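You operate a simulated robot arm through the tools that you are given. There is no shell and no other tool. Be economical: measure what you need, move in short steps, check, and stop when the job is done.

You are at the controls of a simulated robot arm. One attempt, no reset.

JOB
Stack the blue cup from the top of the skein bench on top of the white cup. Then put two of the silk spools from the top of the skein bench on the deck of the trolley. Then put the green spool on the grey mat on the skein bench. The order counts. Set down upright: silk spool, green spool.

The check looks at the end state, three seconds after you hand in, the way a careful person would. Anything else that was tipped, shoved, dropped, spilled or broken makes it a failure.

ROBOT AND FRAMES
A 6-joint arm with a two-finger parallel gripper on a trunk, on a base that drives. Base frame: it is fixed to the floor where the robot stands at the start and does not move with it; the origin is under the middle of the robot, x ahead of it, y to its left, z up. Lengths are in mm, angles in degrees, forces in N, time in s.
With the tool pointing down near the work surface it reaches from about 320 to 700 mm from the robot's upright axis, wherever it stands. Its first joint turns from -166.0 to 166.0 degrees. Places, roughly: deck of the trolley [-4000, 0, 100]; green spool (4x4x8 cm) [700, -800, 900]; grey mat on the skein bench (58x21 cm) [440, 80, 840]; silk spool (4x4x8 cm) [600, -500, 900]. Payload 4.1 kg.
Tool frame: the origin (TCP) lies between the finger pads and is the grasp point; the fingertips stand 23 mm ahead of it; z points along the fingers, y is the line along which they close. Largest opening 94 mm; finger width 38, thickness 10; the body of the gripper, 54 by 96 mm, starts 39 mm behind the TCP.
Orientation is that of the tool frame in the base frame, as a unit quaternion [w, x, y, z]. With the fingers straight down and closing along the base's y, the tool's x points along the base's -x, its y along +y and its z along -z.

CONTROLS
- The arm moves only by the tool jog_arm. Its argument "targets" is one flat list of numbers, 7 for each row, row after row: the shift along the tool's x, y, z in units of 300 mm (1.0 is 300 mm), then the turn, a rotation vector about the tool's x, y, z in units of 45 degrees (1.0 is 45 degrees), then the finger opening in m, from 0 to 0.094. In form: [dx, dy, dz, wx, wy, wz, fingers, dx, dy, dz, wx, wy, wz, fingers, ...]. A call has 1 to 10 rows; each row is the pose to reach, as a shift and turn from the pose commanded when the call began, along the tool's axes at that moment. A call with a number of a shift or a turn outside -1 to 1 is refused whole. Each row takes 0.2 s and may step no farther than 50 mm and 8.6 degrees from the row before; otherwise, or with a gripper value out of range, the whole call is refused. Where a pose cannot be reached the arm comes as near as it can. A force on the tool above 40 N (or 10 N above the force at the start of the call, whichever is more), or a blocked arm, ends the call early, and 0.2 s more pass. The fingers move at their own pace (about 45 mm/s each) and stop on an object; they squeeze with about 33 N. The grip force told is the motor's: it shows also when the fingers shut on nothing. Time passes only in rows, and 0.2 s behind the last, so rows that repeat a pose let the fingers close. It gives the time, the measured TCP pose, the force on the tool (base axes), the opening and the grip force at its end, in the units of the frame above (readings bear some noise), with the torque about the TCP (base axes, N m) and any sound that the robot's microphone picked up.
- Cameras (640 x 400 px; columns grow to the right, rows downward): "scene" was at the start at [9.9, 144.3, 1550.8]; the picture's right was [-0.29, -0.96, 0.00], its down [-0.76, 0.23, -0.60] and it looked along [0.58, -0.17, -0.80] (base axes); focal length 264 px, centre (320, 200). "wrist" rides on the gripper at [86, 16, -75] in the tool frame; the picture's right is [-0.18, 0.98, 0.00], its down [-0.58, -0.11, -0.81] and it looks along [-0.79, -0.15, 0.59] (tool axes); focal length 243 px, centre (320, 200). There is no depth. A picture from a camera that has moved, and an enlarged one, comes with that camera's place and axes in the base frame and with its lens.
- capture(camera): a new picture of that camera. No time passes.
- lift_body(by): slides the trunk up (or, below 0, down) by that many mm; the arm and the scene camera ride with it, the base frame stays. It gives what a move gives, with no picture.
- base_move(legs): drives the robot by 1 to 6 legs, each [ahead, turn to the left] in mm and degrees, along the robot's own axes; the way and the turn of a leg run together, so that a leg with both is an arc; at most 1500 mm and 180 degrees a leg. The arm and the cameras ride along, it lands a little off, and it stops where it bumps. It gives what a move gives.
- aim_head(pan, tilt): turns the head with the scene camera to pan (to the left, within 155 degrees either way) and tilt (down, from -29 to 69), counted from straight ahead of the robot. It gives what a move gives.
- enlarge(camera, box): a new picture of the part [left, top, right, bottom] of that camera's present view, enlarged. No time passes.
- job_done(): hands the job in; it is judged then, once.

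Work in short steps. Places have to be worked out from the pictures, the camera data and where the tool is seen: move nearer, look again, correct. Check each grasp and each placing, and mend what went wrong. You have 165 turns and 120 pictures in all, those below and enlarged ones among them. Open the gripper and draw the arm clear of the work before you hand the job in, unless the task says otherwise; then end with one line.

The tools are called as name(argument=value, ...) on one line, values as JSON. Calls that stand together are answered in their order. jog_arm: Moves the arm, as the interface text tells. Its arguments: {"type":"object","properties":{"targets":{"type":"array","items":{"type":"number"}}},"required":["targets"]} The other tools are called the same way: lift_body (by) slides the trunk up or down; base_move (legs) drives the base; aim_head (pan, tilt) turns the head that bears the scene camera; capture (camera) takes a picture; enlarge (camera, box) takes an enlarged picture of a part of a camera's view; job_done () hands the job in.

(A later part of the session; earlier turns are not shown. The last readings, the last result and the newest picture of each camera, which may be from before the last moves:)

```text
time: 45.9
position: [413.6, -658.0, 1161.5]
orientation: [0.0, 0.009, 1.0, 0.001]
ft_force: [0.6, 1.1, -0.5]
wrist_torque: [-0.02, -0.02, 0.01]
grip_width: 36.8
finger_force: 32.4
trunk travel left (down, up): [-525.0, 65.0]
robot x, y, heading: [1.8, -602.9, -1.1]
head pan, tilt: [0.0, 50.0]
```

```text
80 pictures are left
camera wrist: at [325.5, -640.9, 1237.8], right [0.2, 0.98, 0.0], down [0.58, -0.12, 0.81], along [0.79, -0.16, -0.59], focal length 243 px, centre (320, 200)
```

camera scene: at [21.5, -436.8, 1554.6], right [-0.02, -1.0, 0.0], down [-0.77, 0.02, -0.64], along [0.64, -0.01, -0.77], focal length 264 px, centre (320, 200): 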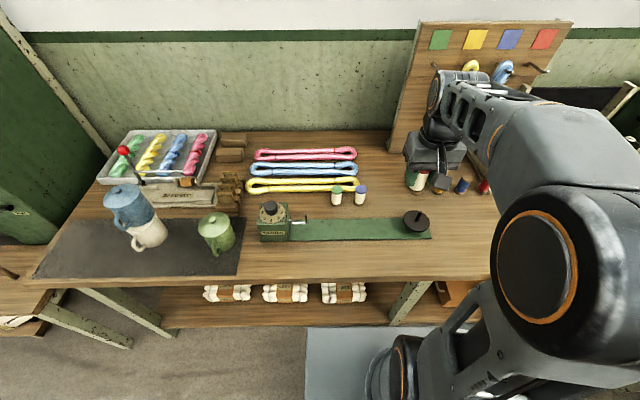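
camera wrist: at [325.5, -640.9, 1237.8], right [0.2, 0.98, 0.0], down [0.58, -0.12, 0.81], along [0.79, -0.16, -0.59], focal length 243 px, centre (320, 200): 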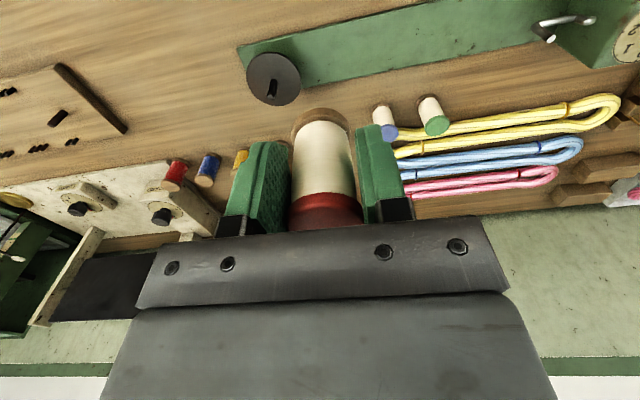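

Spool held well. I back off, turn, and drive toward the trolley, stopping about a metre short to look.

base_move(legs=[[-300, 0], [0, 168.5], [1400, 0], [1300, 0]])

aim_head(pan=0, tilt=35)

capture(camera="scene")

```text
time: 67.2
position: [-3257.7, 252.1, 1162.4]
orientation: [0.0, 0.991, -0.132, 0.0]
ft_force: [-0.2, 0.8, -0.9]
wrist_torque: [0.01, 0.01, -0.01]
grip_width: 36.8
finger_force: 33.2
trunk travel left (down, up): [-525.0, 65.0]
robot x, y, heading: [-2870.4, 97.5, 164.7]
head pan, tilt: [0.0, 50.0]
```

```text
time: 68.0
position: [-3259.1, 252.0, 1162.2]
orientation: [-0.001, 0.991, -0.131, 0.0]
ft_force: [-0.3, -0.3, -0.9]
wrist_torque: [-0.01, 0.02, 0.0]
grip_width: 36.7
finger_force: 32.4
trunk travel left (down, up): [-525.0, 65.0]
robot x, y, heading: [-2871.5, 100.6, 164.9]
head pan, tilt: [0.0, 35.0]
```

```text
79 pictures are left
camera scene: at [-2945.1, -56.2, 1576.3], right [0.26, 0.97, 0.0], down [0.55, -0.15, -0.82], along [-0.79, 0.21, -0.57], focal length 264 px, centre (320, 200)
```

scene: 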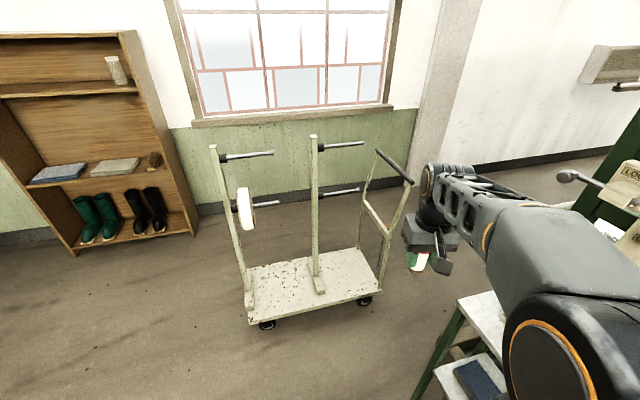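

The trolley deck spans about x -4300…-3900, y -240…610 with posts near (-4037, -237) and (-4037, 217). I'll place near its front edge at y≈0–100; I drive to about (-3370, -60) facing it.

base_move(legs=[[0, 33], [524, 0], [0, -18]])

aim_head(pan=0, tilt=55)

capture(camera="scene")

```text
time: 73.7
position: [-3784.1, -19.8, 1163.0]
orientation: [-0.001, 1.0, 0.001, 0.0]
ft_force: [-0.2, 0.8, -1.3]
wrist_torque: [-0.01, -0.04, 0.02]
grip_width: 36.7
finger_force: 33.3
trunk travel left (down, up): [-525.0, 65.0]
robot x, y, heading: [-3376.2, -63.0, -179.9]
head pan, tilt: [0.0, 35.0]
```

```text
time: 74.5
position: [-3784.9, -18.5, 1163.0]
orientation: [0.0, 1.0, 0.001, -0.001]
ft_force: [0.4, -0.1, -0.4]
wrist_torque: [0.02, -0.03, 0.02]
grip_width: 36.5
finger_force: 32.8
trunk travel left (down, up): [-525.0, 65.0]
robot x, y, heading: [-3370.5, -67.3, -179.8]
head pan, tilt: [0.0, 55.0]
```

```text
78 pictures are left
camera scene: at [-3386.1, -233.7, 1548.2], right [0.0, 1.0, 0.0], down [0.82, 0.0, -0.57], along [-0.57, 0.0, -0.82], focal length 264 px, centre (320, 200)
```

scene: 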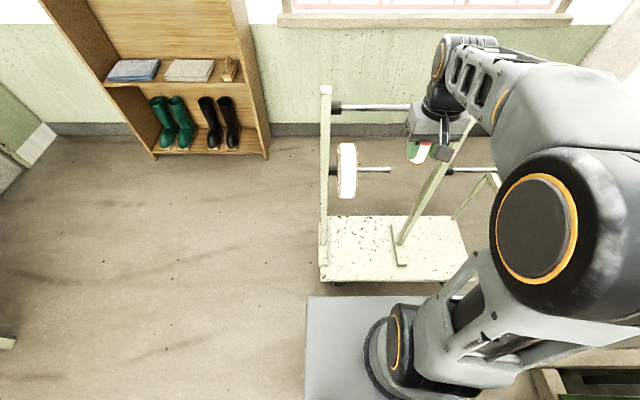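

The robot faces the trolley squarely. I lower the trunk fully (TCP to ≈640) and look.

lift_body(by=-520)

capture(camera="scene")

capture(camera="wrist")

```text
refused: -520 is not a number from -400 to 400
```

```text
77 pictures are left
camera scene: at [-3386.1, -233.7, 1548.2], right [0.0, 1.0, 0.0], down [0.82, 0.0, -0.57], along [-0.57, 0.0, -0.82], focal length 264 px, centre (320, 200)
```

scene: 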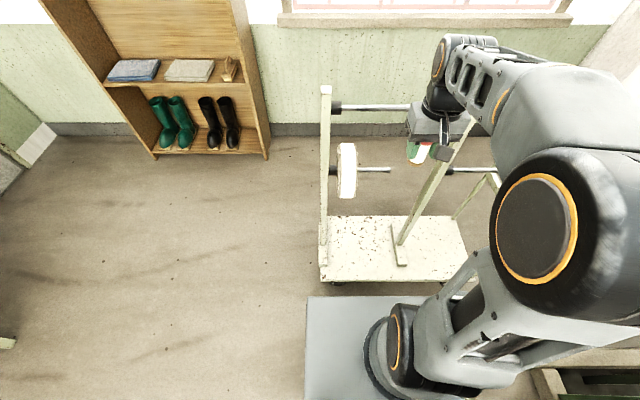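

```text
76 pictures are left
camera wrist: at [-3699.5, -35.9, 1237.4], right [-0.18, -0.98, 0.0], down [-0.58, 0.11, 0.81], along [-0.79, 0.15, -0.59], focal length 243 px, centre (320, 200)
```

wrist: 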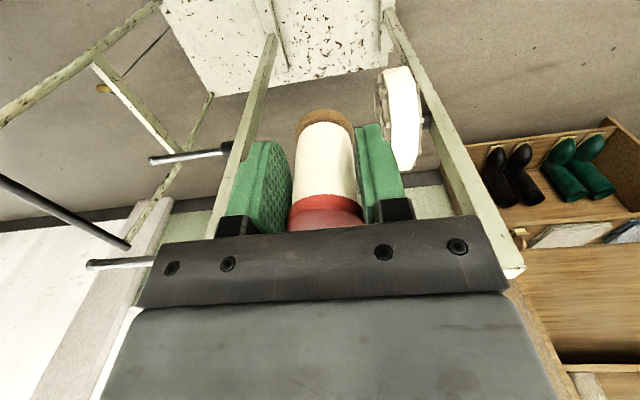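

The lift is limited to 400 per call, so I lower in two.

lift_body(by=-350)

lift_body(by=-170)

capture(camera="scene")

capture(camera="wrist")

```text
time: 77.9
position: [-3784.7, -19.0, 812.8]
orientation: [0.0, 1.0, 0.001, 0.0]
ft_force: [-0.2, -0.4, -0.5]
wrist_torque: [-0.02, 0.02, -0.02]
grip_width: 36.8
finger_force: 33.3
trunk travel left (down, up): [-175.0, 415.0]
robot x, y, heading: [-3374.9, -64.9, -179.9]
head pan, tilt: [0.0, 55.0]
```

```text
time: 79.8
position: [-3784.5, -19.7, 642.3]
orientation: [-0.001, 1.0, 0.001, 0.0]
ft_force: [0.1, 0.3, 0.0]
wrist_torque: [0.01, 0.01, 0.02]
grip_width: 37.0
finger_force: 33.4
trunk travel left (down, up): [-5.0, 585.0]
robot x, y, heading: [-3371.8, -66.5, -179.8]
head pan, tilt: [0.0, 55.0]
```

```text
75 pictures are left
camera scene: at [-3386.1, -233.6, 1028.2], right [0.0, 1.0, 0.0], down [0.82, 0.0, -0.57], along [-0.57, 0.0, -0.82], focal length 264 px, centre (320, 200)
```

scene: 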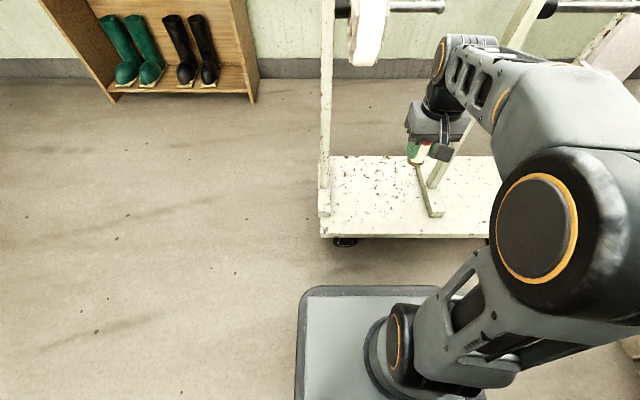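

```text
74 pictures are left
camera wrist: at [-3699.5, -35.8, 717.4], right [-0.18, -0.98, 0.0], down [-0.58, 0.11, 0.81], along [-0.79, 0.15, -0.59], focal length 243 px, centre (320, 200)
```

wrist: 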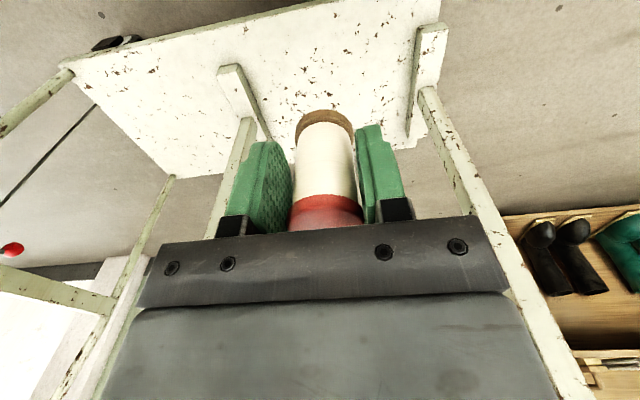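

Deck top is near z≈95–100. I descend 300 mm while moving forward 75 mm, staying below the pegs before going further in.

jog_arm(targets=[-0.04, 0, 0.15, 0, 0, 0, 0.03, -0.08, 0, 0.3, 0, 0, 0, 0.03, -0.12, 0, 0.45, 0, 0, 0, 0.03, -0.16, 0, 0.6, 0, 0, 0, 0.03, -0.2, 0, 0.75, 0, 0, 0, 0.03, -0.25, 0, 0.9, 0, 0, 0, 0.03, -0.25, 0, 1.0, 0, 0, 0, 0.03])

capture(camera="scene")

capture(camera="wrist")

```text
time: 81.5
position: [-3860.3, -18.4, 341.8]
orientation: [0.001, 1.0, 0.001, -0.001]
ft_force: [-0.1, 0.2, -0.7]
wrist_torque: [0.0, 0.01, 0.01]
grip_width: 37.0
finger_force: 32.7
trunk travel left (down, up): [-5.0, 585.0]
robot x, y, heading: [-3374.1, -65.9, -180.0]
head pan, tilt: [0.0, 55.0]
```

```text
73 pictures are left
camera scene: at [-3385.9, -233.6, 1028.2], right [0.0, 1.0, 0.0], down [0.82, 0.0, -0.57], along [-0.57, 0.0, -0.82], focal length 264 px, centre (320, 200)
```

scene: 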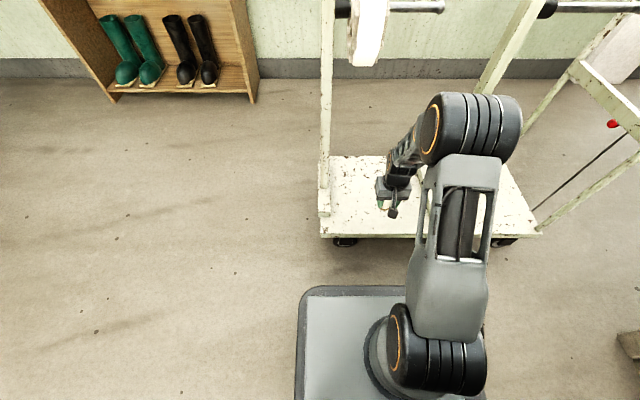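

```text
72 pictures are left
camera wrist: at [-3775.9, -36.1, 416.2], right [-0.18, -0.98, 0.0], down [-0.58, 0.11, 0.81], along [-0.79, 0.15, -0.59], focal length 243 px, centre (320, 200)
```

wrist: 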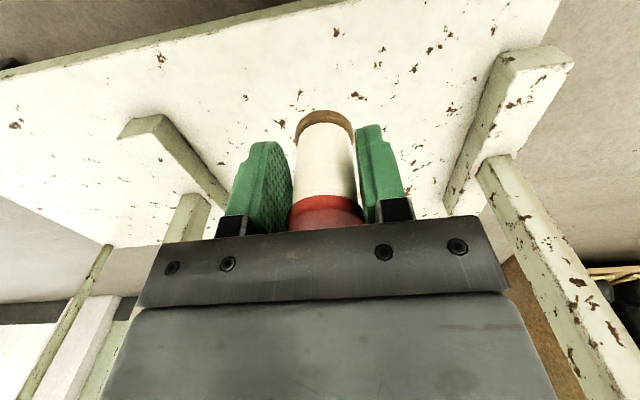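

Clear of the pegs. Now forward 70 mm to x≈-3930 and down to z≈195, then look for the gap to the deck.

jog_arm(targets=[-0.08, 0, 0.1, 0, 0, 0, 0.03, -0.16, 0, 0.2, 0, 0, 0, 0.03, -0.235, 0, 0.3, 0, 0, 0, 0.03, -0.235, 0, 0.4, 0, 0, 0, 0.03, -0.235, 0, 0.49, 0, 0, 0, 0.03, -0.235, 0, 0.49, 0, 0, 0, 0.03])

capture(camera="scene")

capture(camera="wrist")

```text
time: 82.8
position: [-3933.2, -20.0, 199.4]
orientation: [0.0, 1.0, 0.001, -0.003]
ft_force: [4.6, 0.2, 28.7]
wrist_torque: [0.02, 0.37, 0.01]
grip_width: 36.8
finger_force: 33.1
trunk travel left (down, up): [-5.0, 585.0]
robot x, y, heading: [-3374.2, -69.8, -180.0]
head pan, tilt: [0.0, 55.0]
```

```text
71 pictures are left
camera scene: at [-3384.2, -233.8, 1028.6], right [0.0, 1.0, 0.0], down [0.82, 0.0, -0.58], along [-0.58, 0.0, -0.82], focal length 264 px, centre (320, 200)
```

scene: 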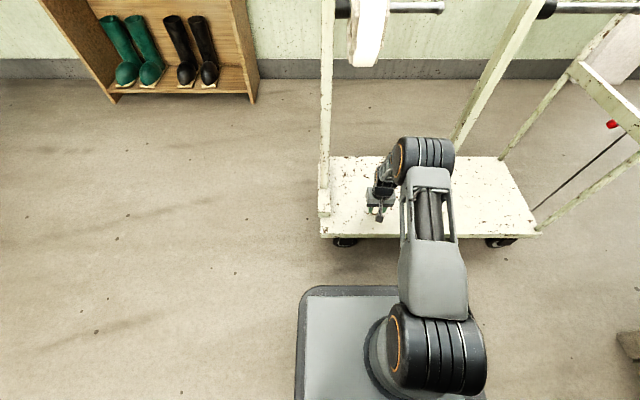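

```text
70 pictures are left
camera wrist: at [-3846.4, -36.7, 273.8], right [-0.18, -0.98, 0.0], down [-0.58, 0.11, 0.81], along [-0.8, 0.15, -0.59], focal length 243 px, centre (320, 200)
```

wrist: 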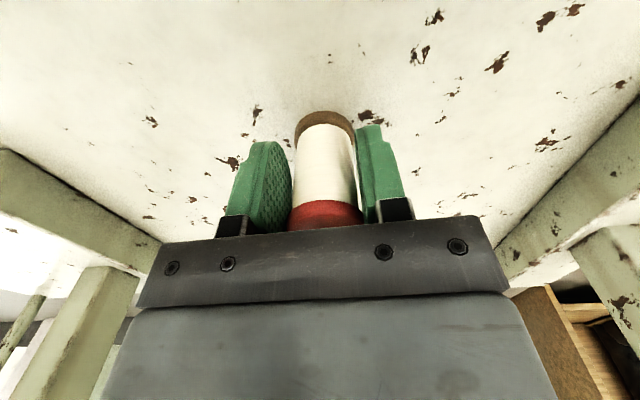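

The spool is already on the deck (28.7 N up), so the deck is at about z≈147. I relieve the press in small steps.

jog_arm(targets=[0, 0, -0.008, 0, 0, 0, 0.03, 0, 0, -0.008, 0, 0, 0, 0.03])

```text
time: 83.5
position: [-3931.9, -19.4, 199.5]
orientation: [0.0, 1.0, 0.001, -0.002]
ft_force: [-6.1, -1.1, 14.5]
wrist_torque: [0.11, 0.5, 0.05]
grip_width: 36.6
finger_force: 32.5
trunk travel left (down, up): [-5.0, 585.0]
robot x, y, heading: [-3373.4, -63.4, -179.7]
head pan, tilt: [0.0, 55.0]
```

jog_arm(targets=[0, 0, -0.007, 0, 0, 0, 0.03, 0, 0, -0.007, 0, 0, 0, 0.03])

```text
time: 84.0
position: [-3929.6, -20.1, 200.3]
orientation: [0.0, 1.0, 0.001, 0.002]
ft_force: [-1.4, 0.4, 2.7]
wrist_torque: [-0.03, 0.12, -0.01]
grip_width: 36.8
finger_force: 32.7
trunk travel left (down, up): [-5.0, 585.0]
robot x, y, heading: [-3372.1, -69.8, -179.9]
head pan, tilt: [0.0, 55.0]
```

The press is nearly nil (2.7 N). I open the fingers and look.

jog_arm(targets=[0, 0, 0, 0, 0, 0, 0.042, 0, 0, 0, 0, 0, 0, 0.055, 0, 0, 0, 0, 0, 0, 0.066, 0, 0, 0, 0, 0, 0, 0.066])

capture(camera="wrist")

```text
time: 85.0
position: [-3930.7, -20.4, 200.5]
orientation: [0.0, 1.0, 0.001, 0.0]
ft_force: [0.0, 0.1, -0.5]
wrist_torque: [0.01, 0.04, 0.02]
grip_width: 66.0
finger_force: 0.0
trunk travel left (down, up): [-5.0, 585.0]
robot x, y, heading: [-3375.8, -63.8, -180.0]
head pan, tilt: [0.0, 55.0]
```

```text
69 pictures are left
camera wrist: at [-3845.3, -36.6, 276.0], right [-0.18, -0.98, 0.0], down [-0.58, 0.11, 0.81], along [-0.79, 0.15, -0.59], focal length 243 px, centre (320, 200)
```

wrist: 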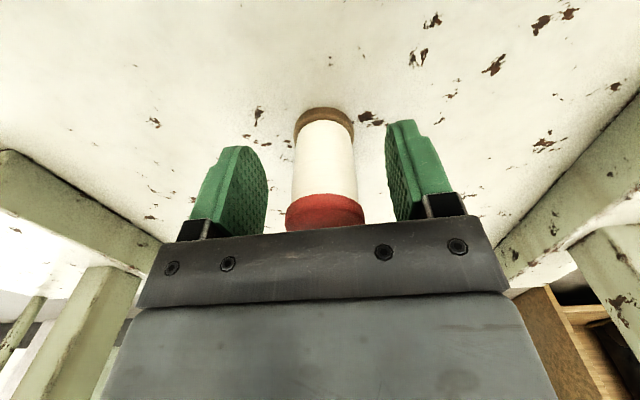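

The spool stands upright on the deck. I rise straight up and then retract.

jog_arm(targets=[0, 0, -0.1, 0, 0, 0, 0.066, 0, 0, -0.25, 0, 0, 0, 0.066, 0, 0, -0.4, 0, 0, 0, 0.066, 0.06, 0, -0.54, 0, 0, 0, 0.066, 0.12, 0, -0.68, 0, 0, 0, 0.066, 0.18, 0, -0.82, 0, 0, 0, 0.066, 0.24, 0, -0.95, 0, 0, 0, 0.066, 0.38, 0, -1.0, 0, 0, 0, 0.066])

capture(camera="wrist")

```text
time: 86.8
position: [-3816.3, -20.2, 500.5]
orientation: [-0.001, 1.0, 0.001, 0.0]
ft_force: [0.1, 0.8, -0.3]
wrist_torque: [0.0, -0.01, 0.02]
grip_width: 66.1
finger_force: 0.1
trunk travel left (down, up): [-5.0, 585.0]
robot x, y, heading: [-3374.1, -67.2, -179.7]
head pan, tilt: [0.0, 55.0]
```

```text
68 pictures are left
camera wrist: at [-3730.5, -36.8, 575.7], right [-0.18, -0.98, 0.0], down [-0.58, 0.11, 0.81], along [-0.79, 0.15, -0.59], focal length 243 px, centre (320, 200)
```

wrist: 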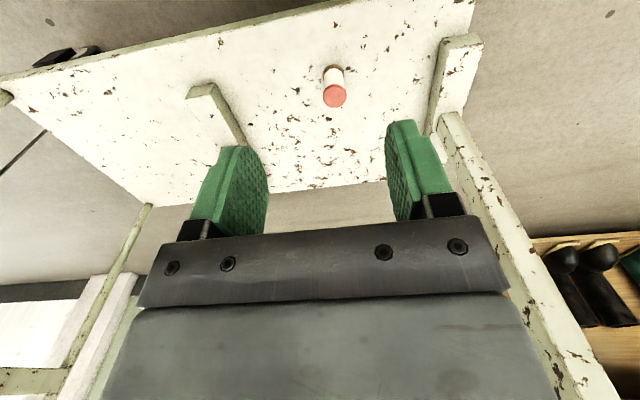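

Standing well. I tuck the arm, raise the trunk, and then drive back.

jog_arm(targets=[0.05, 0, -0.12, 0, 0, 0, 0.066, 0.1, 0, -0.24, 0, 0, 0, 0.066, 0.1, 0, -0.36, 0, 0, 0, 0.066, 0.1, 0, -0.47, 0, 0, 0, 0.066])

lift_body(by=260)

lift_body(by=260)

base_move(legs=[[-200, 0], [0, 169.5], [1400, 0], [1400, 0]])

```text
time: 87.8
position: [-3785.5, -19.1, 640.3]
orientation: [0.0, 1.0, 0.001, 0.0]
ft_force: [0.4, -1.1, 0.1]
wrist_torque: [-0.01, 0.0, 0.01]
grip_width: 66.0
finger_force: 0.0
trunk travel left (down, up): [-5.0, 585.0]
robot x, y, heading: [-3373.9, -69.7, -180.1]
head pan, tilt: [0.0, 55.0]
```

```text
time: 90.5
position: [-3784.3, -19.8, 901.3]
orientation: [0.0, 1.0, 0.0, 0.0]
ft_force: [0.0, 1.1, 0.2]
wrist_torque: [-0.04, 0.03, -0.04]
grip_width: 66.2
finger_force: 0.0
trunk travel left (down, up): [-265.0, 325.0]
robot x, y, heading: [-3373.0, -65.6, -179.9]
head pan, tilt: [0.0, 55.0]
```

```text
time: 93.2
position: [-3785.0, -19.1, 1161.5]
orientation: [0.0, 1.0, 0.001, 0.0]
ft_force: [-0.2, -0.6, 0.0]
wrist_torque: [-0.02, 0.02, 0.0]
grip_width: 65.8
finger_force: 0.2
trunk travel left (down, up): [-525.0, 65.0]
robot x, y, heading: [-3372.1, -67.5, -180.0]
head pan, tilt: [0.0, 55.0]
```

```text
time: 115.0
position: [-10.1, -673.8, 1160.9]
orientation: [0.0, 0.095, 0.995, 0.0]
ft_force: [0.3, 0.8, -1.2]
wrist_torque: [0.02, 0.03, -0.02]
grip_width: 66.1
finger_force: 0.1
trunk travel left (down, up): [-525.0, 65.0]
robot x, y, heading: [-404.6, -548.5, -11.1]
head pan, tilt: [0.0, 55.0]
```

Near the bench at (-405, -548). I align and drive in to the earlier standing place.

base_move(legs=[[0, 3.8], [405, 0], [0, 7.3]])

capture(camera="wrist")

capture(camera="scene")

```text
time: 118.5
position: [407.8, -641.9, 1161.0]
orientation: [0.001, -0.004, 1.0, 0.0]
ft_force: [0.0, 0.2, -0.3]
wrist_torque: [0.0, 0.02, -0.02]
grip_width: 65.9
finger_force: 0.0
trunk travel left (down, up): [-525.0, 65.0]
robot x, y, heading: [-7.3, -597.1, 0.7]
head pan, tilt: [0.0, 55.0]
```

```text
67 pictures are left
camera wrist: at [320.3, -627.9, 1235.5], right [0.18, 0.98, 0.0], down [0.58, -0.1, 0.81], along [0.79, -0.14, -0.59], focal length 243 px, centre (320, 200)
```

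wrist: 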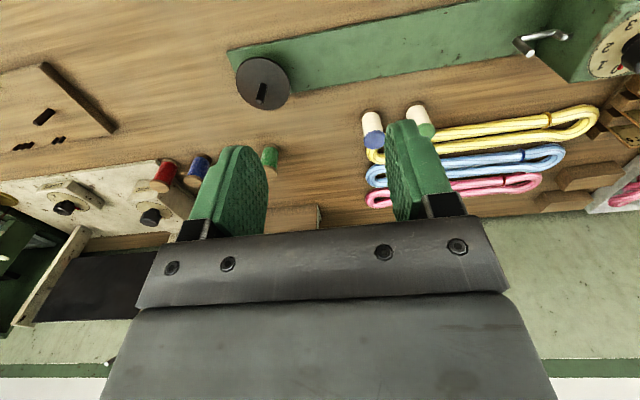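

```text
66 pictures are left
camera scene: at [4.6, -432.2, 1548.1], right [0.01, -1.0, 0.0], down [-0.82, -0.01, -0.57], along [0.57, 0.0, -0.82], focal length 264 px, centre (320, 200)
```

scene: 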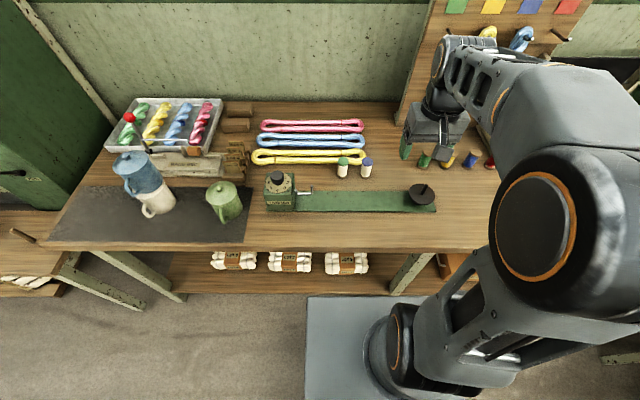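

Blue-cap spool at about (595, -586). I move above it with a 62 mm opening.

jog_arm(targets=[-0.105, 0.03, 0.1, 0, 0, 0, 0.062, -0.21, 0.06, 0.2, 0, 0, 0, 0.062, -0.315, 0.09, 0.3, 0, 0, 0, 0.062, -0.42, 0.12, 0.4, 0, 0, 0, 0.062, -0.525, 0.15, 0.51, 0, 0, 0, 0.062, -0.628, 0.178, 0.62, 0, 0, 0, 0.062, -0.628, 0.178, 0.62, 0, 0, 0, 0.062])

capture(camera="wrist")

```text
time: 120.1
position: [594.9, -591.5, 975.3]
orientation: [0.0, -0.004, 1.0, 0.0]
ft_force: [1.0, 0.6, 0.0]
wrist_torque: [-0.03, 0.02, 0.0]
grip_width: 61.8
finger_force: 0.0
trunk travel left (down, up): [-525.0, 65.0]
robot x, y, heading: [-4.5, -595.5, 0.3]
head pan, tilt: [0.0, 55.0]
```

```text
65 pictures are left
camera wrist: at [506.3, -576.1, 1049.2], right [0.18, 0.98, 0.0], down [0.58, -0.1, 0.81], along [0.79, -0.14, -0.59], focal length 243 px, centre (320, 200)
```

wrist: 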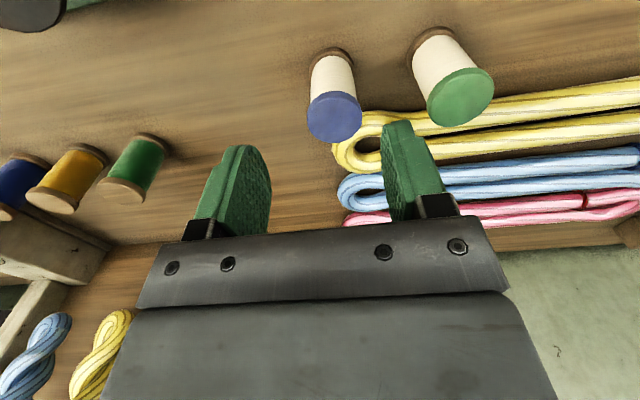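

The blue cap sits about 8 mm to +y and 4 mm ahead of the TCP. I correct, then check once before lowering fully.

jog_arm(targets=[-0.012, 0.028, 0.04, 0, 0, 0, 0.062, -0.012, 0.028, 0.08, 0, 0, 0, 0.062, -0.012, 0.028, 0.08, 0, 0, 0, 0.062])

capture(camera="wrist")

```text
time: 120.9
position: [598.5, -580.6, 950.6]
orientation: [0.0, -0.003, 1.0, 0.001]
ft_force: [0.3, -0.4, -0.3]
wrist_torque: [-0.01, 0.0, 0.03]
grip_width: 62.1
finger_force: 0.0
trunk travel left (down, up): [-525.0, 65.0]
robot x, y, heading: [-3.4, -601.4, 0.5]
head pan, tilt: [0.0, 55.0]
```

```text
64 pictures are left
camera wrist: at [511.6, -566.0, 1025.7], right [0.18, 0.98, 0.0], down [0.58, -0.1, 0.81], along [0.79, -0.14, -0.59], focal length 243 px, centre (320, 200)
```

wrist: 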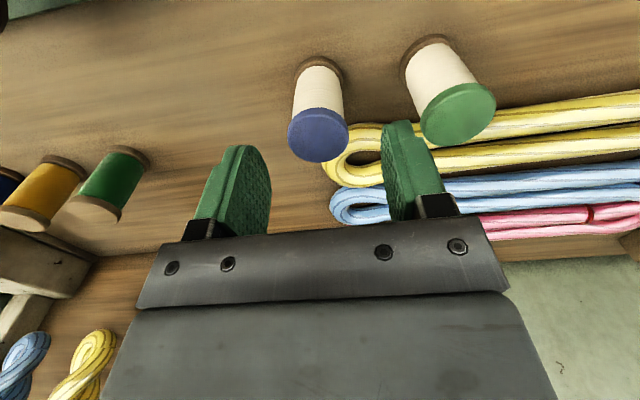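

Centred just as the red one was. I descend to z≈893 and close.

jog_arm(targets=[0.002, -0.003, 0.07, 0, 0, 0, 0.062, 0.002, -0.003, 0.14, 0, 0, 0, 0.062, 0.002, -0.003, 0.195, 0, 0, 0, 0.062, 0.002, -0.003, 0.195, 0, 0, 0, 0.05, 0.002, -0.003, 0.195, 0, 0, 0, 0.03, 0.002, -0.003, 0.195, 0, 0, 0, 0.03])

capture(camera="wrist")

```text
time: 122.3
position: [597.8, -580.7, 893.9]
orientation: [0.0, -0.004, 1.0, 0.0]
ft_force: [0.1, -0.8, -1.0]
wrist_torque: [0.0, -0.01, -0.02]
grip_width: 37.1
finger_force: 32.8
trunk travel left (down, up): [-525.0, 65.0]
robot x, y, heading: [-4.6, -598.7, 0.5]
head pan, tilt: [0.0, 55.0]
```

```text
63 pictures are left
camera wrist: at [510.0, -566.0, 968.4], right [0.18, 0.98, 0.0], down [0.58, -0.1, 0.81], along [0.79, -0.14, -0.59], focal length 243 px, centre (320, 200)
```

wrist: 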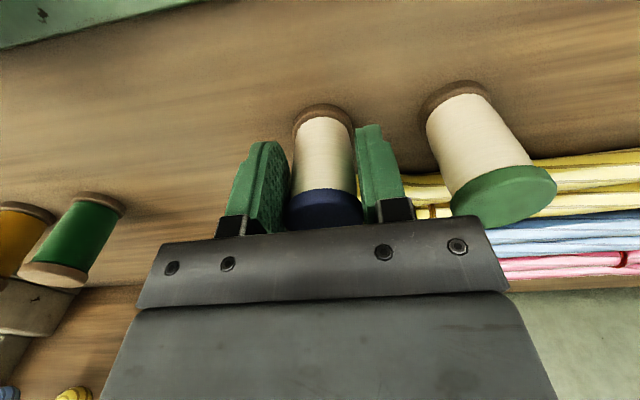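

Gripped at 37 mm. Lift and retract as before.

jog_arm(targets=[0, 0, -0.1, 0, 0, 0, 0.03, 0, 0, -0.25, 0, 0, 0, 0.03, 0, 0, -0.41, 0, 0, 0, 0.03, 0.1, 0, -0.53, 0, 0, 0, 0.03, 0.2, 0, -0.65, 0, 0, 0, 0.03, 0.33, 0, -0.75, 0, 0, 0, 0.03, 0.47, 0, -0.83, 0, 0, 0, 0.03, 0.6, 0, -0.9, 0, 0, 0, 0.03])

capture(camera="wrist")

```text
time: 124.1
position: [417.0, -583.0, 1161.0]
orientation: [0.0, -0.004, 1.0, 0.0]
ft_force: [0.2, -0.1, -0.1]
wrist_torque: [0.01, 0.01, -0.05]
grip_width: 36.8
finger_force: 33.4
trunk travel left (down, up): [-525.0, 65.0]
robot x, y, heading: [-4.1, -599.9, 0.4]
head pan, tilt: [0.0, 55.0]
```

```text
62 pictures are left
camera wrist: at [329.9, -567.4, 1237.1], right [0.18, 0.98, 0.0], down [0.58, -0.1, 0.81], along [0.79, -0.14, -0.59], focal length 243 px, centre (320, 200)
```

wrist: 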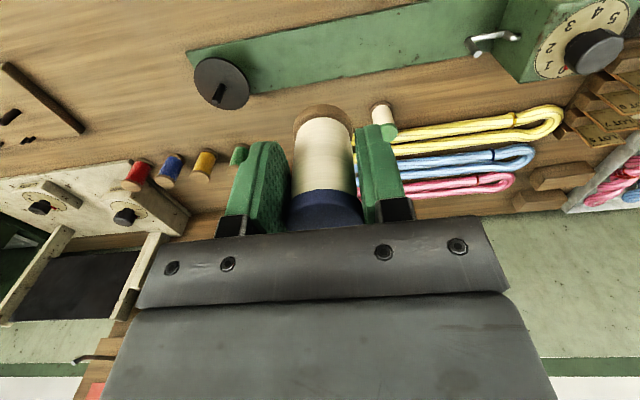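

Second spool held. Back off, turn, and drive toward the trolley.

base_move(legs=[[-300, 0], [0, 170.5], [1350, 0], [1350, 0]])

```text
time: 145.8
position: [-3382.6, -110.0, 1161.6]
orientation: [0.0, 0.997, -0.072, 0.001]
ft_force: [-0.4, 0.0, -1.5]
wrist_torque: [0.0, -0.02, -0.02]
grip_width: 36.7
finger_force: 33.0
trunk travel left (down, up): [-525.0, 65.0]
robot x, y, heading: [-2961.7, -160.8, 171.7]
head pan, tilt: [0.0, 55.0]
```

Adjusting to stand at about (-3372, 20) facing the trolley.

base_move(legs=[[0, -15.5], [448, 0], [0, 23.8]])

lift_body(by=-260)

lift_body(by=-260)

capture(camera="scene")

capture(camera="wrist")

```text
time: 150.6
position: [-3801.5, 4.7, 1162.3]
orientation: [0.001, 1.0, 0.004, 0.0]
ft_force: [-0.3, 0.2, -1.3]
wrist_torque: [0.02, -0.03, -0.01]
grip_width: 36.6
finger_force: 32.9
trunk travel left (down, up): [-525.0, 65.0]
robot x, y, heading: [-3377.9, 22.9, -179.5]
head pan, tilt: [0.0, 55.0]
```

```text
time: 153.3
position: [-3800.4, 6.4, 900.7]
orientation: [0.0, 1.0, 0.004, 0.0]
ft_force: [0.8, 0.3, -1.1]
wrist_torque: [0.0, -0.01, -0.01]
grip_width: 36.8
finger_force: 33.0
trunk travel left (down, up): [-265.0, 325.0]
robot x, y, heading: [-3375.5, 21.6, -179.4]
head pan, tilt: [0.0, 55.0]
```

```text
time: 156.0
position: [-3801.1, 6.0, 641.8]
orientation: [0.0, 1.0, 0.005, 0.0]
ft_force: [-0.1, -0.1, -0.8]
wrist_torque: [0.04, -0.02, 0.01]
grip_width: 36.8
finger_force: 33.2
trunk travel left (down, up): [-5.0, 585.0]
robot x, y, heading: [-3377.6, 23.0, -179.3]
head pan, tilt: [0.0, 55.0]
```

```text
61 pictures are left
camera scene: at [-3389.0, -144.9, 1028.2], right [-0.01, 1.0, 0.0], down [0.82, 0.01, -0.57], along [-0.57, -0.01, -0.82], focal length 264 px, centre (320, 200)
```

scene: 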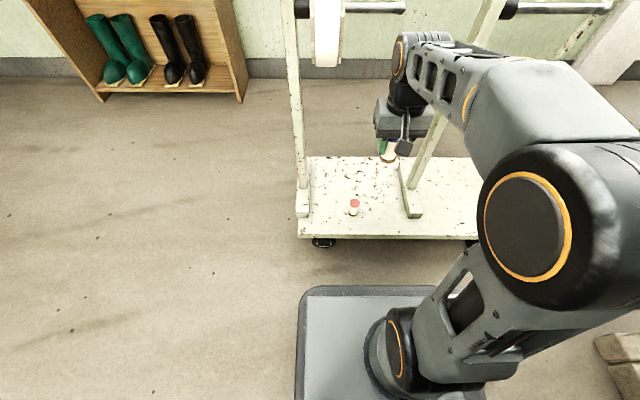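

```text
60 pictures are left
camera wrist: at [-3715.3, -10.4, 716.7], right [-0.17, -0.98, 0.0], down [-0.58, 0.1, 0.81], along [-0.79, 0.14, -0.59], focal length 243 px, centre (320, 200)
```

wrist: 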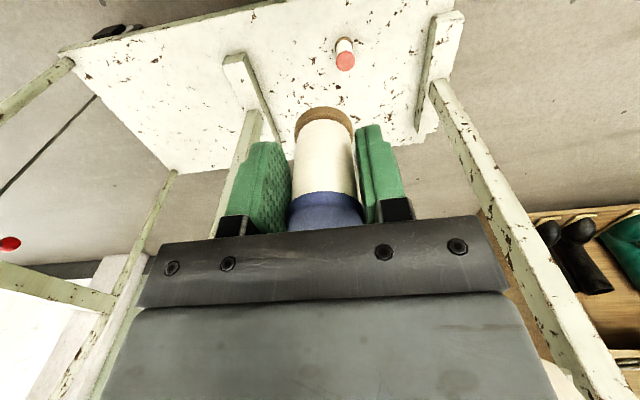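

The first spool stands at (-3929, -18). I descend 300 mm moving to y≈80 and x≈-3860.

jog_arm(targets=[-0.03, -0.05, 0.14, 0, 0, 0, 0.03, -0.06, -0.1, 0.28, 0, 0, 0, 0.03, -0.09, -0.15, 0.42, 0, 0, 0, 0.03, -0.12, -0.2, 0.56, 0, 0, 0, 0.03, -0.15, -0.247, 0.7, 0, 0, 0, 0.03, -0.18, -0.247, 0.85, 0, 0, 0, 0.03, -0.2, -0.247, 1.0, 0, 0, 0, 0.03])

capture(camera="wrist")

capture(camera="scene")

```text
time: 157.6
position: [-3860.6, 79.9, 340.1]
orientation: [0.001, 1.0, 0.005, -0.001]
ft_force: [-0.1, 0.0, -0.7]
wrist_torque: [0.0, 0.01, -0.02]
grip_width: 36.8
finger_force: 32.9
trunk travel left (down, up): [-5.0, 585.0]
robot x, y, heading: [-3377.6, 25.8, -179.2]
head pan, tilt: [0.0, 55.0]
```

```text
59 pictures are left
camera wrist: at [-3775.2, 64.0, 415.3], right [-0.17, -0.98, 0.0], down [-0.58, 0.1, 0.81], along [-0.79, 0.14, -0.59], focal length 243 px, centre (320, 200)
```

wrist: 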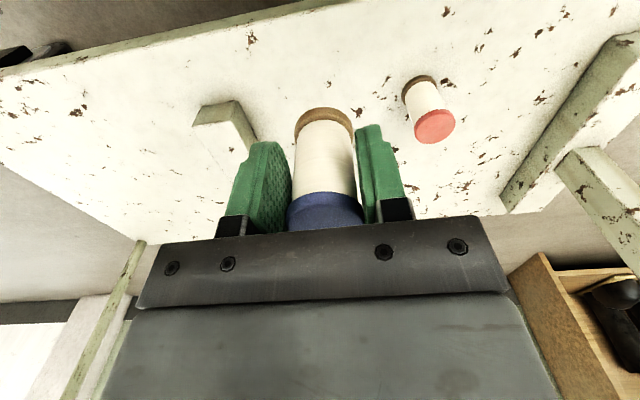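

```text
58 pictures are left
camera scene: at [-3388.8, -144.9, 1028.2], right [-0.01, 1.0, 0.0], down [0.82, 0.01, -0.57], along [-0.57, -0.01, -0.82], focal length 264 px, centre (320, 200)
```

scene: 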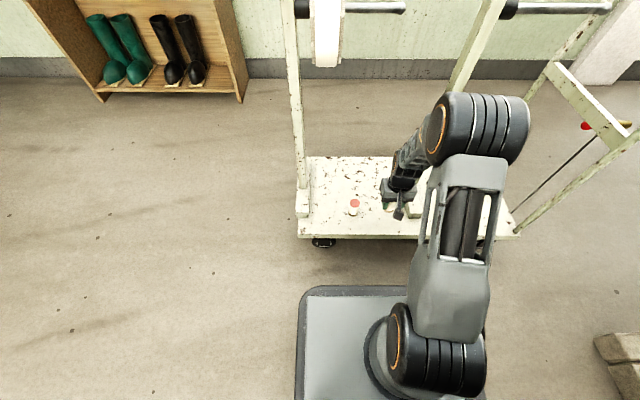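

Clear of the bracket and the red spool. I go forward 65 mm and down to about 5 mm above the deck.

jog_arm(targets=[-0.08, 0, 0.1, 0, 0, 0, 0.03, -0.16, 0, 0.2, 0, 0, 0, 0.03, -0.22, 0, 0.3, 0, 0, 0, 0.03, -0.22, 0, 0.38, 0, 0, 0, 0.03, -0.22, 0, 0.445, 0, 0, 0, 0.03, -0.22, 0, 0.445, 0, 0, 0, 0.03])

```text
time: 159.0
position: [-3928.9, 80.2, 208.4]
orientation: [-0.001, 1.0, 0.004, 0.001]
ft_force: [-0.4, -0.1, -0.3]
wrist_torque: [-0.01, -0.02, 0.04]
grip_width: 36.6
finger_force: 33.2
trunk travel left (down, up): [-5.0, 585.0]
robot x, y, heading: [-3378.5, 21.0, -179.4]
head pan, tilt: [0.0, 55.0]
```

jog_arm(targets=[0, 0, 0.012, 0, 0, 0, 0.03, 0, 0, 0.022, 0, 0, 0, 0.03, 0, 0, 0.022, 0, 0, 0, 0.03])

```text
time: 159.8
position: [-3928.5, 79.1, 203.6]
orientation: [0.0, 1.0, 0.004, -0.002]
ft_force: [5.5, -0.2, 15.9]
wrist_torque: [-0.02, -0.11, 0.03]
grip_width: 36.8
finger_force: 32.9
trunk travel left (down, up): [-5.0, 585.0]
robot x, y, heading: [-3379.7, 21.7, -179.4]
head pan, tilt: [0.0, 55.0]
```

Contact at about z 203 (15.9 N). I relieve by 2.5 mm and check.

jog_arm(targets=[0, 0, -0.008, 0, 0, 0, 0.03, 0, 0, -0.008, 0, 0, 0, 0.03])

```text
time: 160.4
position: [-3928.0, 79.6, 203.2]
orientation: [0.0, 1.0, 0.005, 0.001]
ft_force: [-0.7, 0.1, -2.3]
wrist_torque: [-0.01, 0.01, 0.02]
grip_width: 36.7
finger_force: 33.4
trunk travel left (down, up): [-5.0, 585.0]
robot x, y, heading: [-3375.0, 19.7, -179.6]
head pan, tilt: [0.0, 55.0]
```

It is just at contact. I open the fingers.

jog_arm(targets=[0, 0, 0.002, 0, 0, 0, 0.03, 0, 0, 0.002, 0, 0, 0, 0.042, 0, 0, 0.002, 0, 0, 0, 0.055, 0, 0, 0.002, 0, 0, 0, 0.066, 0, 0, 0.002, 0, 0, 0, 0.066])

capture(camera="wrist")

```text
time: 161.6
position: [-3926.9, 79.8, 203.1]
orientation: [0.001, 1.0, 0.004, 0.001]
ft_force: [-0.5, -1.2, -0.3]
wrist_torque: [0.04, 0.0, -0.04]
grip_width: 66.1
finger_force: 0.1
trunk travel left (down, up): [-5.0, 585.0]
robot x, y, heading: [-3379.9, 23.1, -179.7]
head pan, tilt: [0.0, 55.0]
```

```text
57 pictures are left
camera wrist: at [-3841.6, 62.9, 278.5], right [-0.17, -0.98, 0.0], down [-0.58, 0.1, 0.81], along [-0.79, 0.14, -0.59], focal length 243 px, centre (320, 200)
```

wrist: 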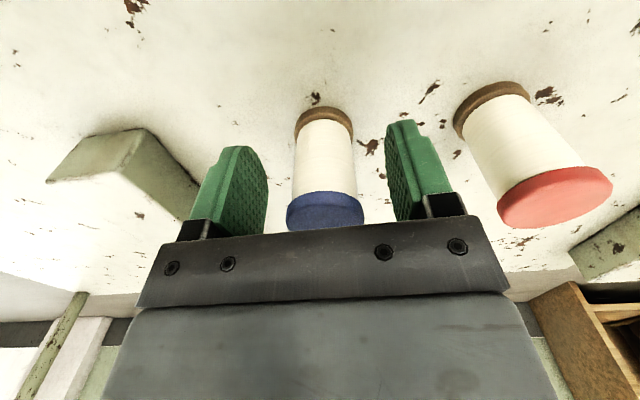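

Both stand upright. I rise straight up and retract, then tuck.

jog_arm(targets=[0, 0, -0.1, 0, 0, 0, 0.066, 0, 0, -0.25, 0, 0, 0, 0.066, 0, 0, -0.4, 0, 0, 0, 0.066, 0.06, 0, -0.54, 0, 0, 0, 0.066, 0.12, 0, -0.68, 0, 0, 0, 0.066, 0.18, 0, -0.82, 0, 0, 0, 0.066, 0.24, 0, -0.95, 0, 0, 0, 0.066, 0.38, 0, -1.0, 0, 0, 0, 0.066])

capture(camera="wrist")

jog_arm(targets=[0.05, 0, -0.12, 0, 0, 0, 0.066, 0.1, 0, -0.24, 0, 0, 0, 0.066, 0.1, 0, -0.36, 0, 0, 0, 0.066, 0.1, 0, -0.47, 0, 0, 0, 0.066])

lift_body(by=260)

lift_body(by=260)

```text
time: 163.4
position: [-3813.5, 79.0, 504.0]
orientation: [0.0, 1.0, 0.004, 0.002]
ft_force: [-0.3, -0.4, 0.2]
wrist_torque: [0.01, -0.02, 0.02]
grip_width: 66.1
finger_force: 0.1
trunk travel left (down, up): [-5.0, 585.0]
robot x, y, heading: [-3376.0, 22.2, -179.5]
head pan, tilt: [0.0, 55.0]
```

```text
56 pictures are left
camera wrist: at [-3728.9, 62.5, 578.6], right [-0.17, -0.98, 0.0], down [-0.58, 0.1, 0.81], along [-0.79, 0.14, -0.59], focal length 243 px, centre (320, 200)
```

wrist: 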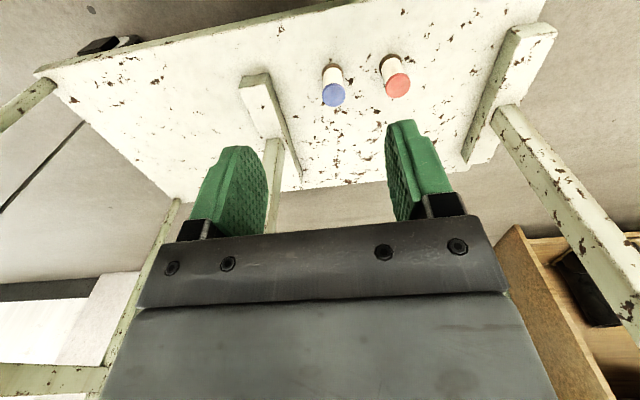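

```text
time: 164.4
position: [-3783.7, 80.1, 645.2]
orientation: [0.0, 1.0, 0.004, 0.0]
ft_force: [-0.3, 0.5, -0.5]
wrist_torque: [0.0, -0.02, -0.04]
grip_width: 65.8
finger_force: 0.0
trunk travel left (down, up): [-5.0, 585.0]
robot x, y, heading: [-3380.1, 24.7, -179.7]
head pan, tilt: [0.0, 55.0]
```

```text
time: 167.1
position: [-3783.3, 80.0, 904.1]
orientation: [0.0, 1.0, 0.004, 0.0]
ft_force: [-0.7, -0.2, -0.6]
wrist_torque: [0.0, 0.02, 0.02]
grip_width: 65.8
finger_force: 0.0
trunk travel left (down, up): [-265.0, 325.0]
robot x, y, heading: [-3379.5, 23.5, -179.6]
head pan, tilt: [0.0, 55.0]
```

```text
time: 169.7
position: [-3784.4, 79.7, 1167.2]
orientation: [0.0, 1.0, 0.004, -0.001]
ft_force: [-0.6, 0.2, 0.3]
wrist_torque: [0.0, 0.0, 0.02]
grip_width: 66.0
finger_force: 0.1
trunk travel left (down, up): [-525.0, 65.0]
robot x, y, heading: [-3377.1, 24.7, -179.5]
head pan, tilt: [0.0, 55.0]
```

Both silk spools stand on the deck. I drive back toward the bench for the green spool.

base_move(legs=[[-200, 0], [0, 166.8], [1400, 0], [1400, 0]])

```text
time: 191.4
position: [-37.2, -669.6, 1165.7]
orientation: [0.0, 0.102, 0.995, 0.0]
ft_force: [-1.0, 0.2, 0.4]
wrist_torque: [0.01, -0.04, 0.0]
grip_width: 65.8
finger_force: 0.1
trunk travel left (down, up): [-525.0, 65.0]
robot x, y, heading: [-423.9, -526.0, -11.7]
head pan, tilt: [0.0, 55.0]
```

Lining up to stand at about (0, -640).

base_move(legs=[[0, -3.4], [435, 0], [0, 15]])

capture(camera="wrist")

capture(camera="scene")

```text
time: 195.3
position: [399.8, -707.4, 1165.8]
orientation: [0.0, 0.006, 1.0, 0.0]
ft_force: [0.2, 0.6, -0.2]
wrist_torque: [-0.04, -0.01, 0.04]
grip_width: 65.7
finger_force: 0.2
trunk travel left (down, up): [-525.0, 65.0]
robot x, y, heading: [-3.3, -643.3, -1.2]
head pan, tilt: [0.0, 55.0]
```

```text
55 pictures are left
camera wrist: at [313.0, -690.5, 1240.1], right [0.2, 0.98, 0.0], down [0.58, -0.12, 0.81], along [0.79, -0.16, -0.59], focal length 243 px, centre (320, 200)
```

wrist: 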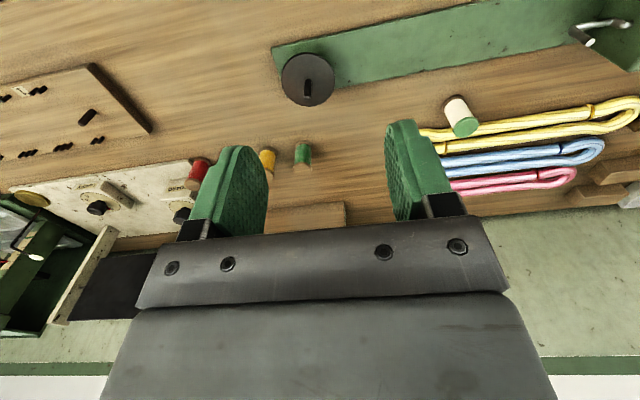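

```text
54 pictures are left
camera scene: at [7.9, -476.1, 1548.1], right [-0.01, -1.0, 0.0], down [-0.82, 0.01, -0.57], along [0.57, -0.01, -0.82], focal length 264 px, centre (320, 200)
```

scene: 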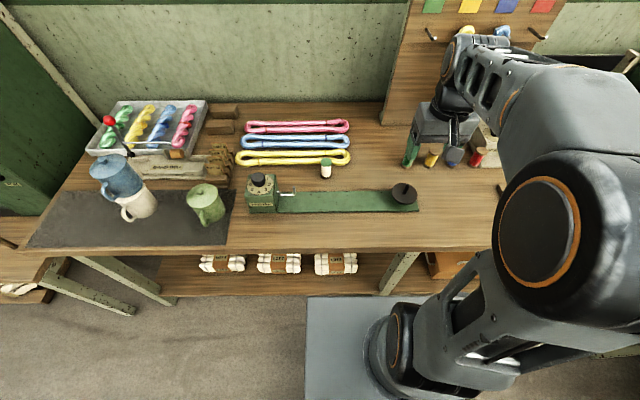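

Green spool at about (617, -781). I move above it.

jog_arm(targets=[-0.104, -0.034, 0.086, 0, 0, 0, 0.062, -0.208, -0.068, 0.172, 0, 0, 0, 0.062, -0.312, -0.102, 0.258, 0, 0, 0, 0.062, -0.416, -0.136, 0.344, 0, 0, 0, 0.062, -0.52, -0.17, 0.43, 0, 0, 0, 0.062, -0.624, -0.204, 0.516, 0, 0, 0, 0.062, -0.727, -0.238, 0.603, 0, 0, 0, 0.062, -0.727, -0.238, 0.603, 0, 0, 0, 0.062])

capture(camera="wrist")

capture(camera="scene")

```text
time: 197.1
position: [618.3, -782.4, 984.1]
orientation: [0.0, 0.006, 1.0, 0.0]
ft_force: [0.8, -0.3, -0.5]
wrist_torque: [0.02, 0.01, -0.02]
grip_width: 62.1
finger_force: 0.2
trunk travel left (down, up): [-525.0, 65.0]
robot x, y, heading: [-5.6, -644.2, -0.9]
head pan, tilt: [0.0, 55.0]
```

```text
53 pictures are left
camera wrist: at [530.7, -765.9, 1059.4], right [0.2, 0.98, 0.0], down [0.58, -0.12, 0.81], along [0.79, -0.16, -0.59], focal length 243 px, centre (320, 200)
```

wrist: 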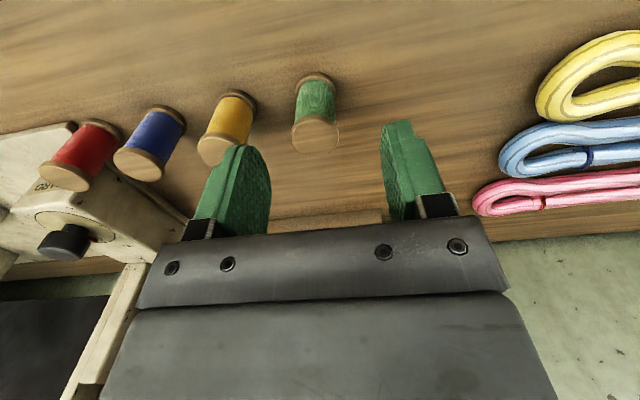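

```text
52 pictures are left
camera scene: at [8.2, -476.4, 1548.2], right [-0.01, -1.0, 0.0], down [-0.82, 0.01, -0.57], along [0.57, -0.01, -0.82], focal length 264 px, centre (320, 200)
```

scene: 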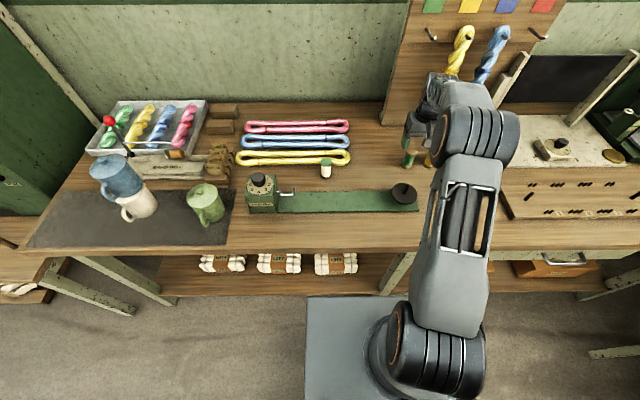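

The green spool refines to about (638, -790). I correct forward 21 mm and -7 mm in y, lowering 35 mm.

jog_arm(targets=[-0.04, -0.025, 0.05, 0, 0, 0, 0.062, -0.07, -0.025, 0.117, 0, 0, 0, 0.062, -0.07, -0.025, 0.117, 0, 0, 0, 0.062])

capture(camera="wrist")

```text
time: 197.9
position: [637.6, -791.0, 949.4]
orientation: [0.0, 0.006, 1.0, 0.0]
ft_force: [0.6, 0.0, -0.4]
wrist_torque: [0.01, 0.0, -0.01]
grip_width: 61.9
finger_force: 0.0
trunk travel left (down, up): [-525.0, 65.0]
robot x, y, heading: [-3.8, -641.1, -1.1]
head pan, tilt: [0.0, 55.0]
```

```text
51 pictures are left
camera wrist: at [551.4, -774.2, 1023.9], right [0.2, 0.98, 0.0], down [0.58, -0.12, 0.81], along [0.79, -0.16, -0.59], focal length 243 px, centre (320, 200)
```

wrist: 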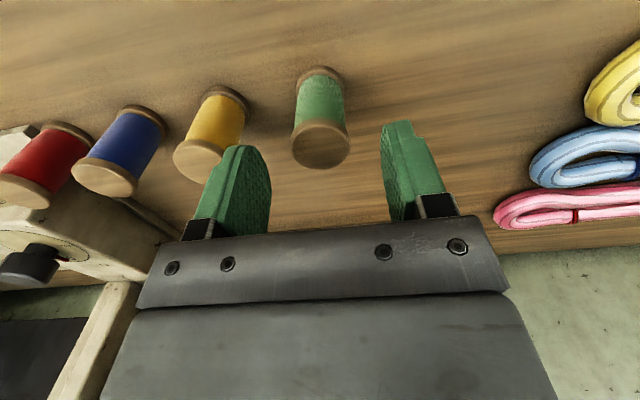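

Centred. I descend to z≈893 and close.

jog_arm(targets=[0, -0.002, 0.07, 0, 0, 0, 0.062, 0, -0.002, 0.14, 0, 0, 0, 0.062, 0, -0.002, 0.188, 0, 0, 0, 0.062, 0, -0.002, 0.188, 0, 0, 0, 0.05, 0, -0.002, 0.188, 0, 0, 0, 0.03, 0, -0.002, 0.188, 0, 0, 0, 0.03])

capture(camera="wrist")

```text
time: 199.3
position: [638.1, -790.8, 893.4]
orientation: [0.0, 0.006, 1.0, 0.0]
ft_force: [0.2, -0.1, 1.4]
wrist_torque: [0.01, -0.03, -0.05]
grip_width: 36.9
finger_force: 32.9
trunk travel left (down, up): [-525.0, 65.0]
robot x, y, heading: [-4.5, -642.6, -0.9]
head pan, tilt: [0.0, 55.0]
```

```text
50 pictures are left
camera wrist: at [551.1, -774.1, 968.1], right [0.2, 0.98, 0.0], down [0.58, -0.12, 0.81], along [0.79, -0.16, -0.59], focal length 243 px, centre (320, 200)
```

wrist: 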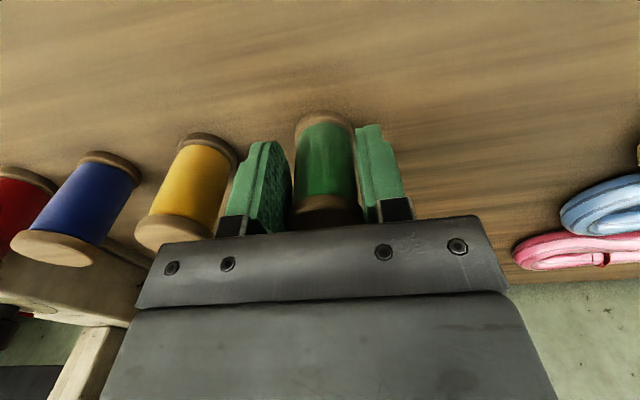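

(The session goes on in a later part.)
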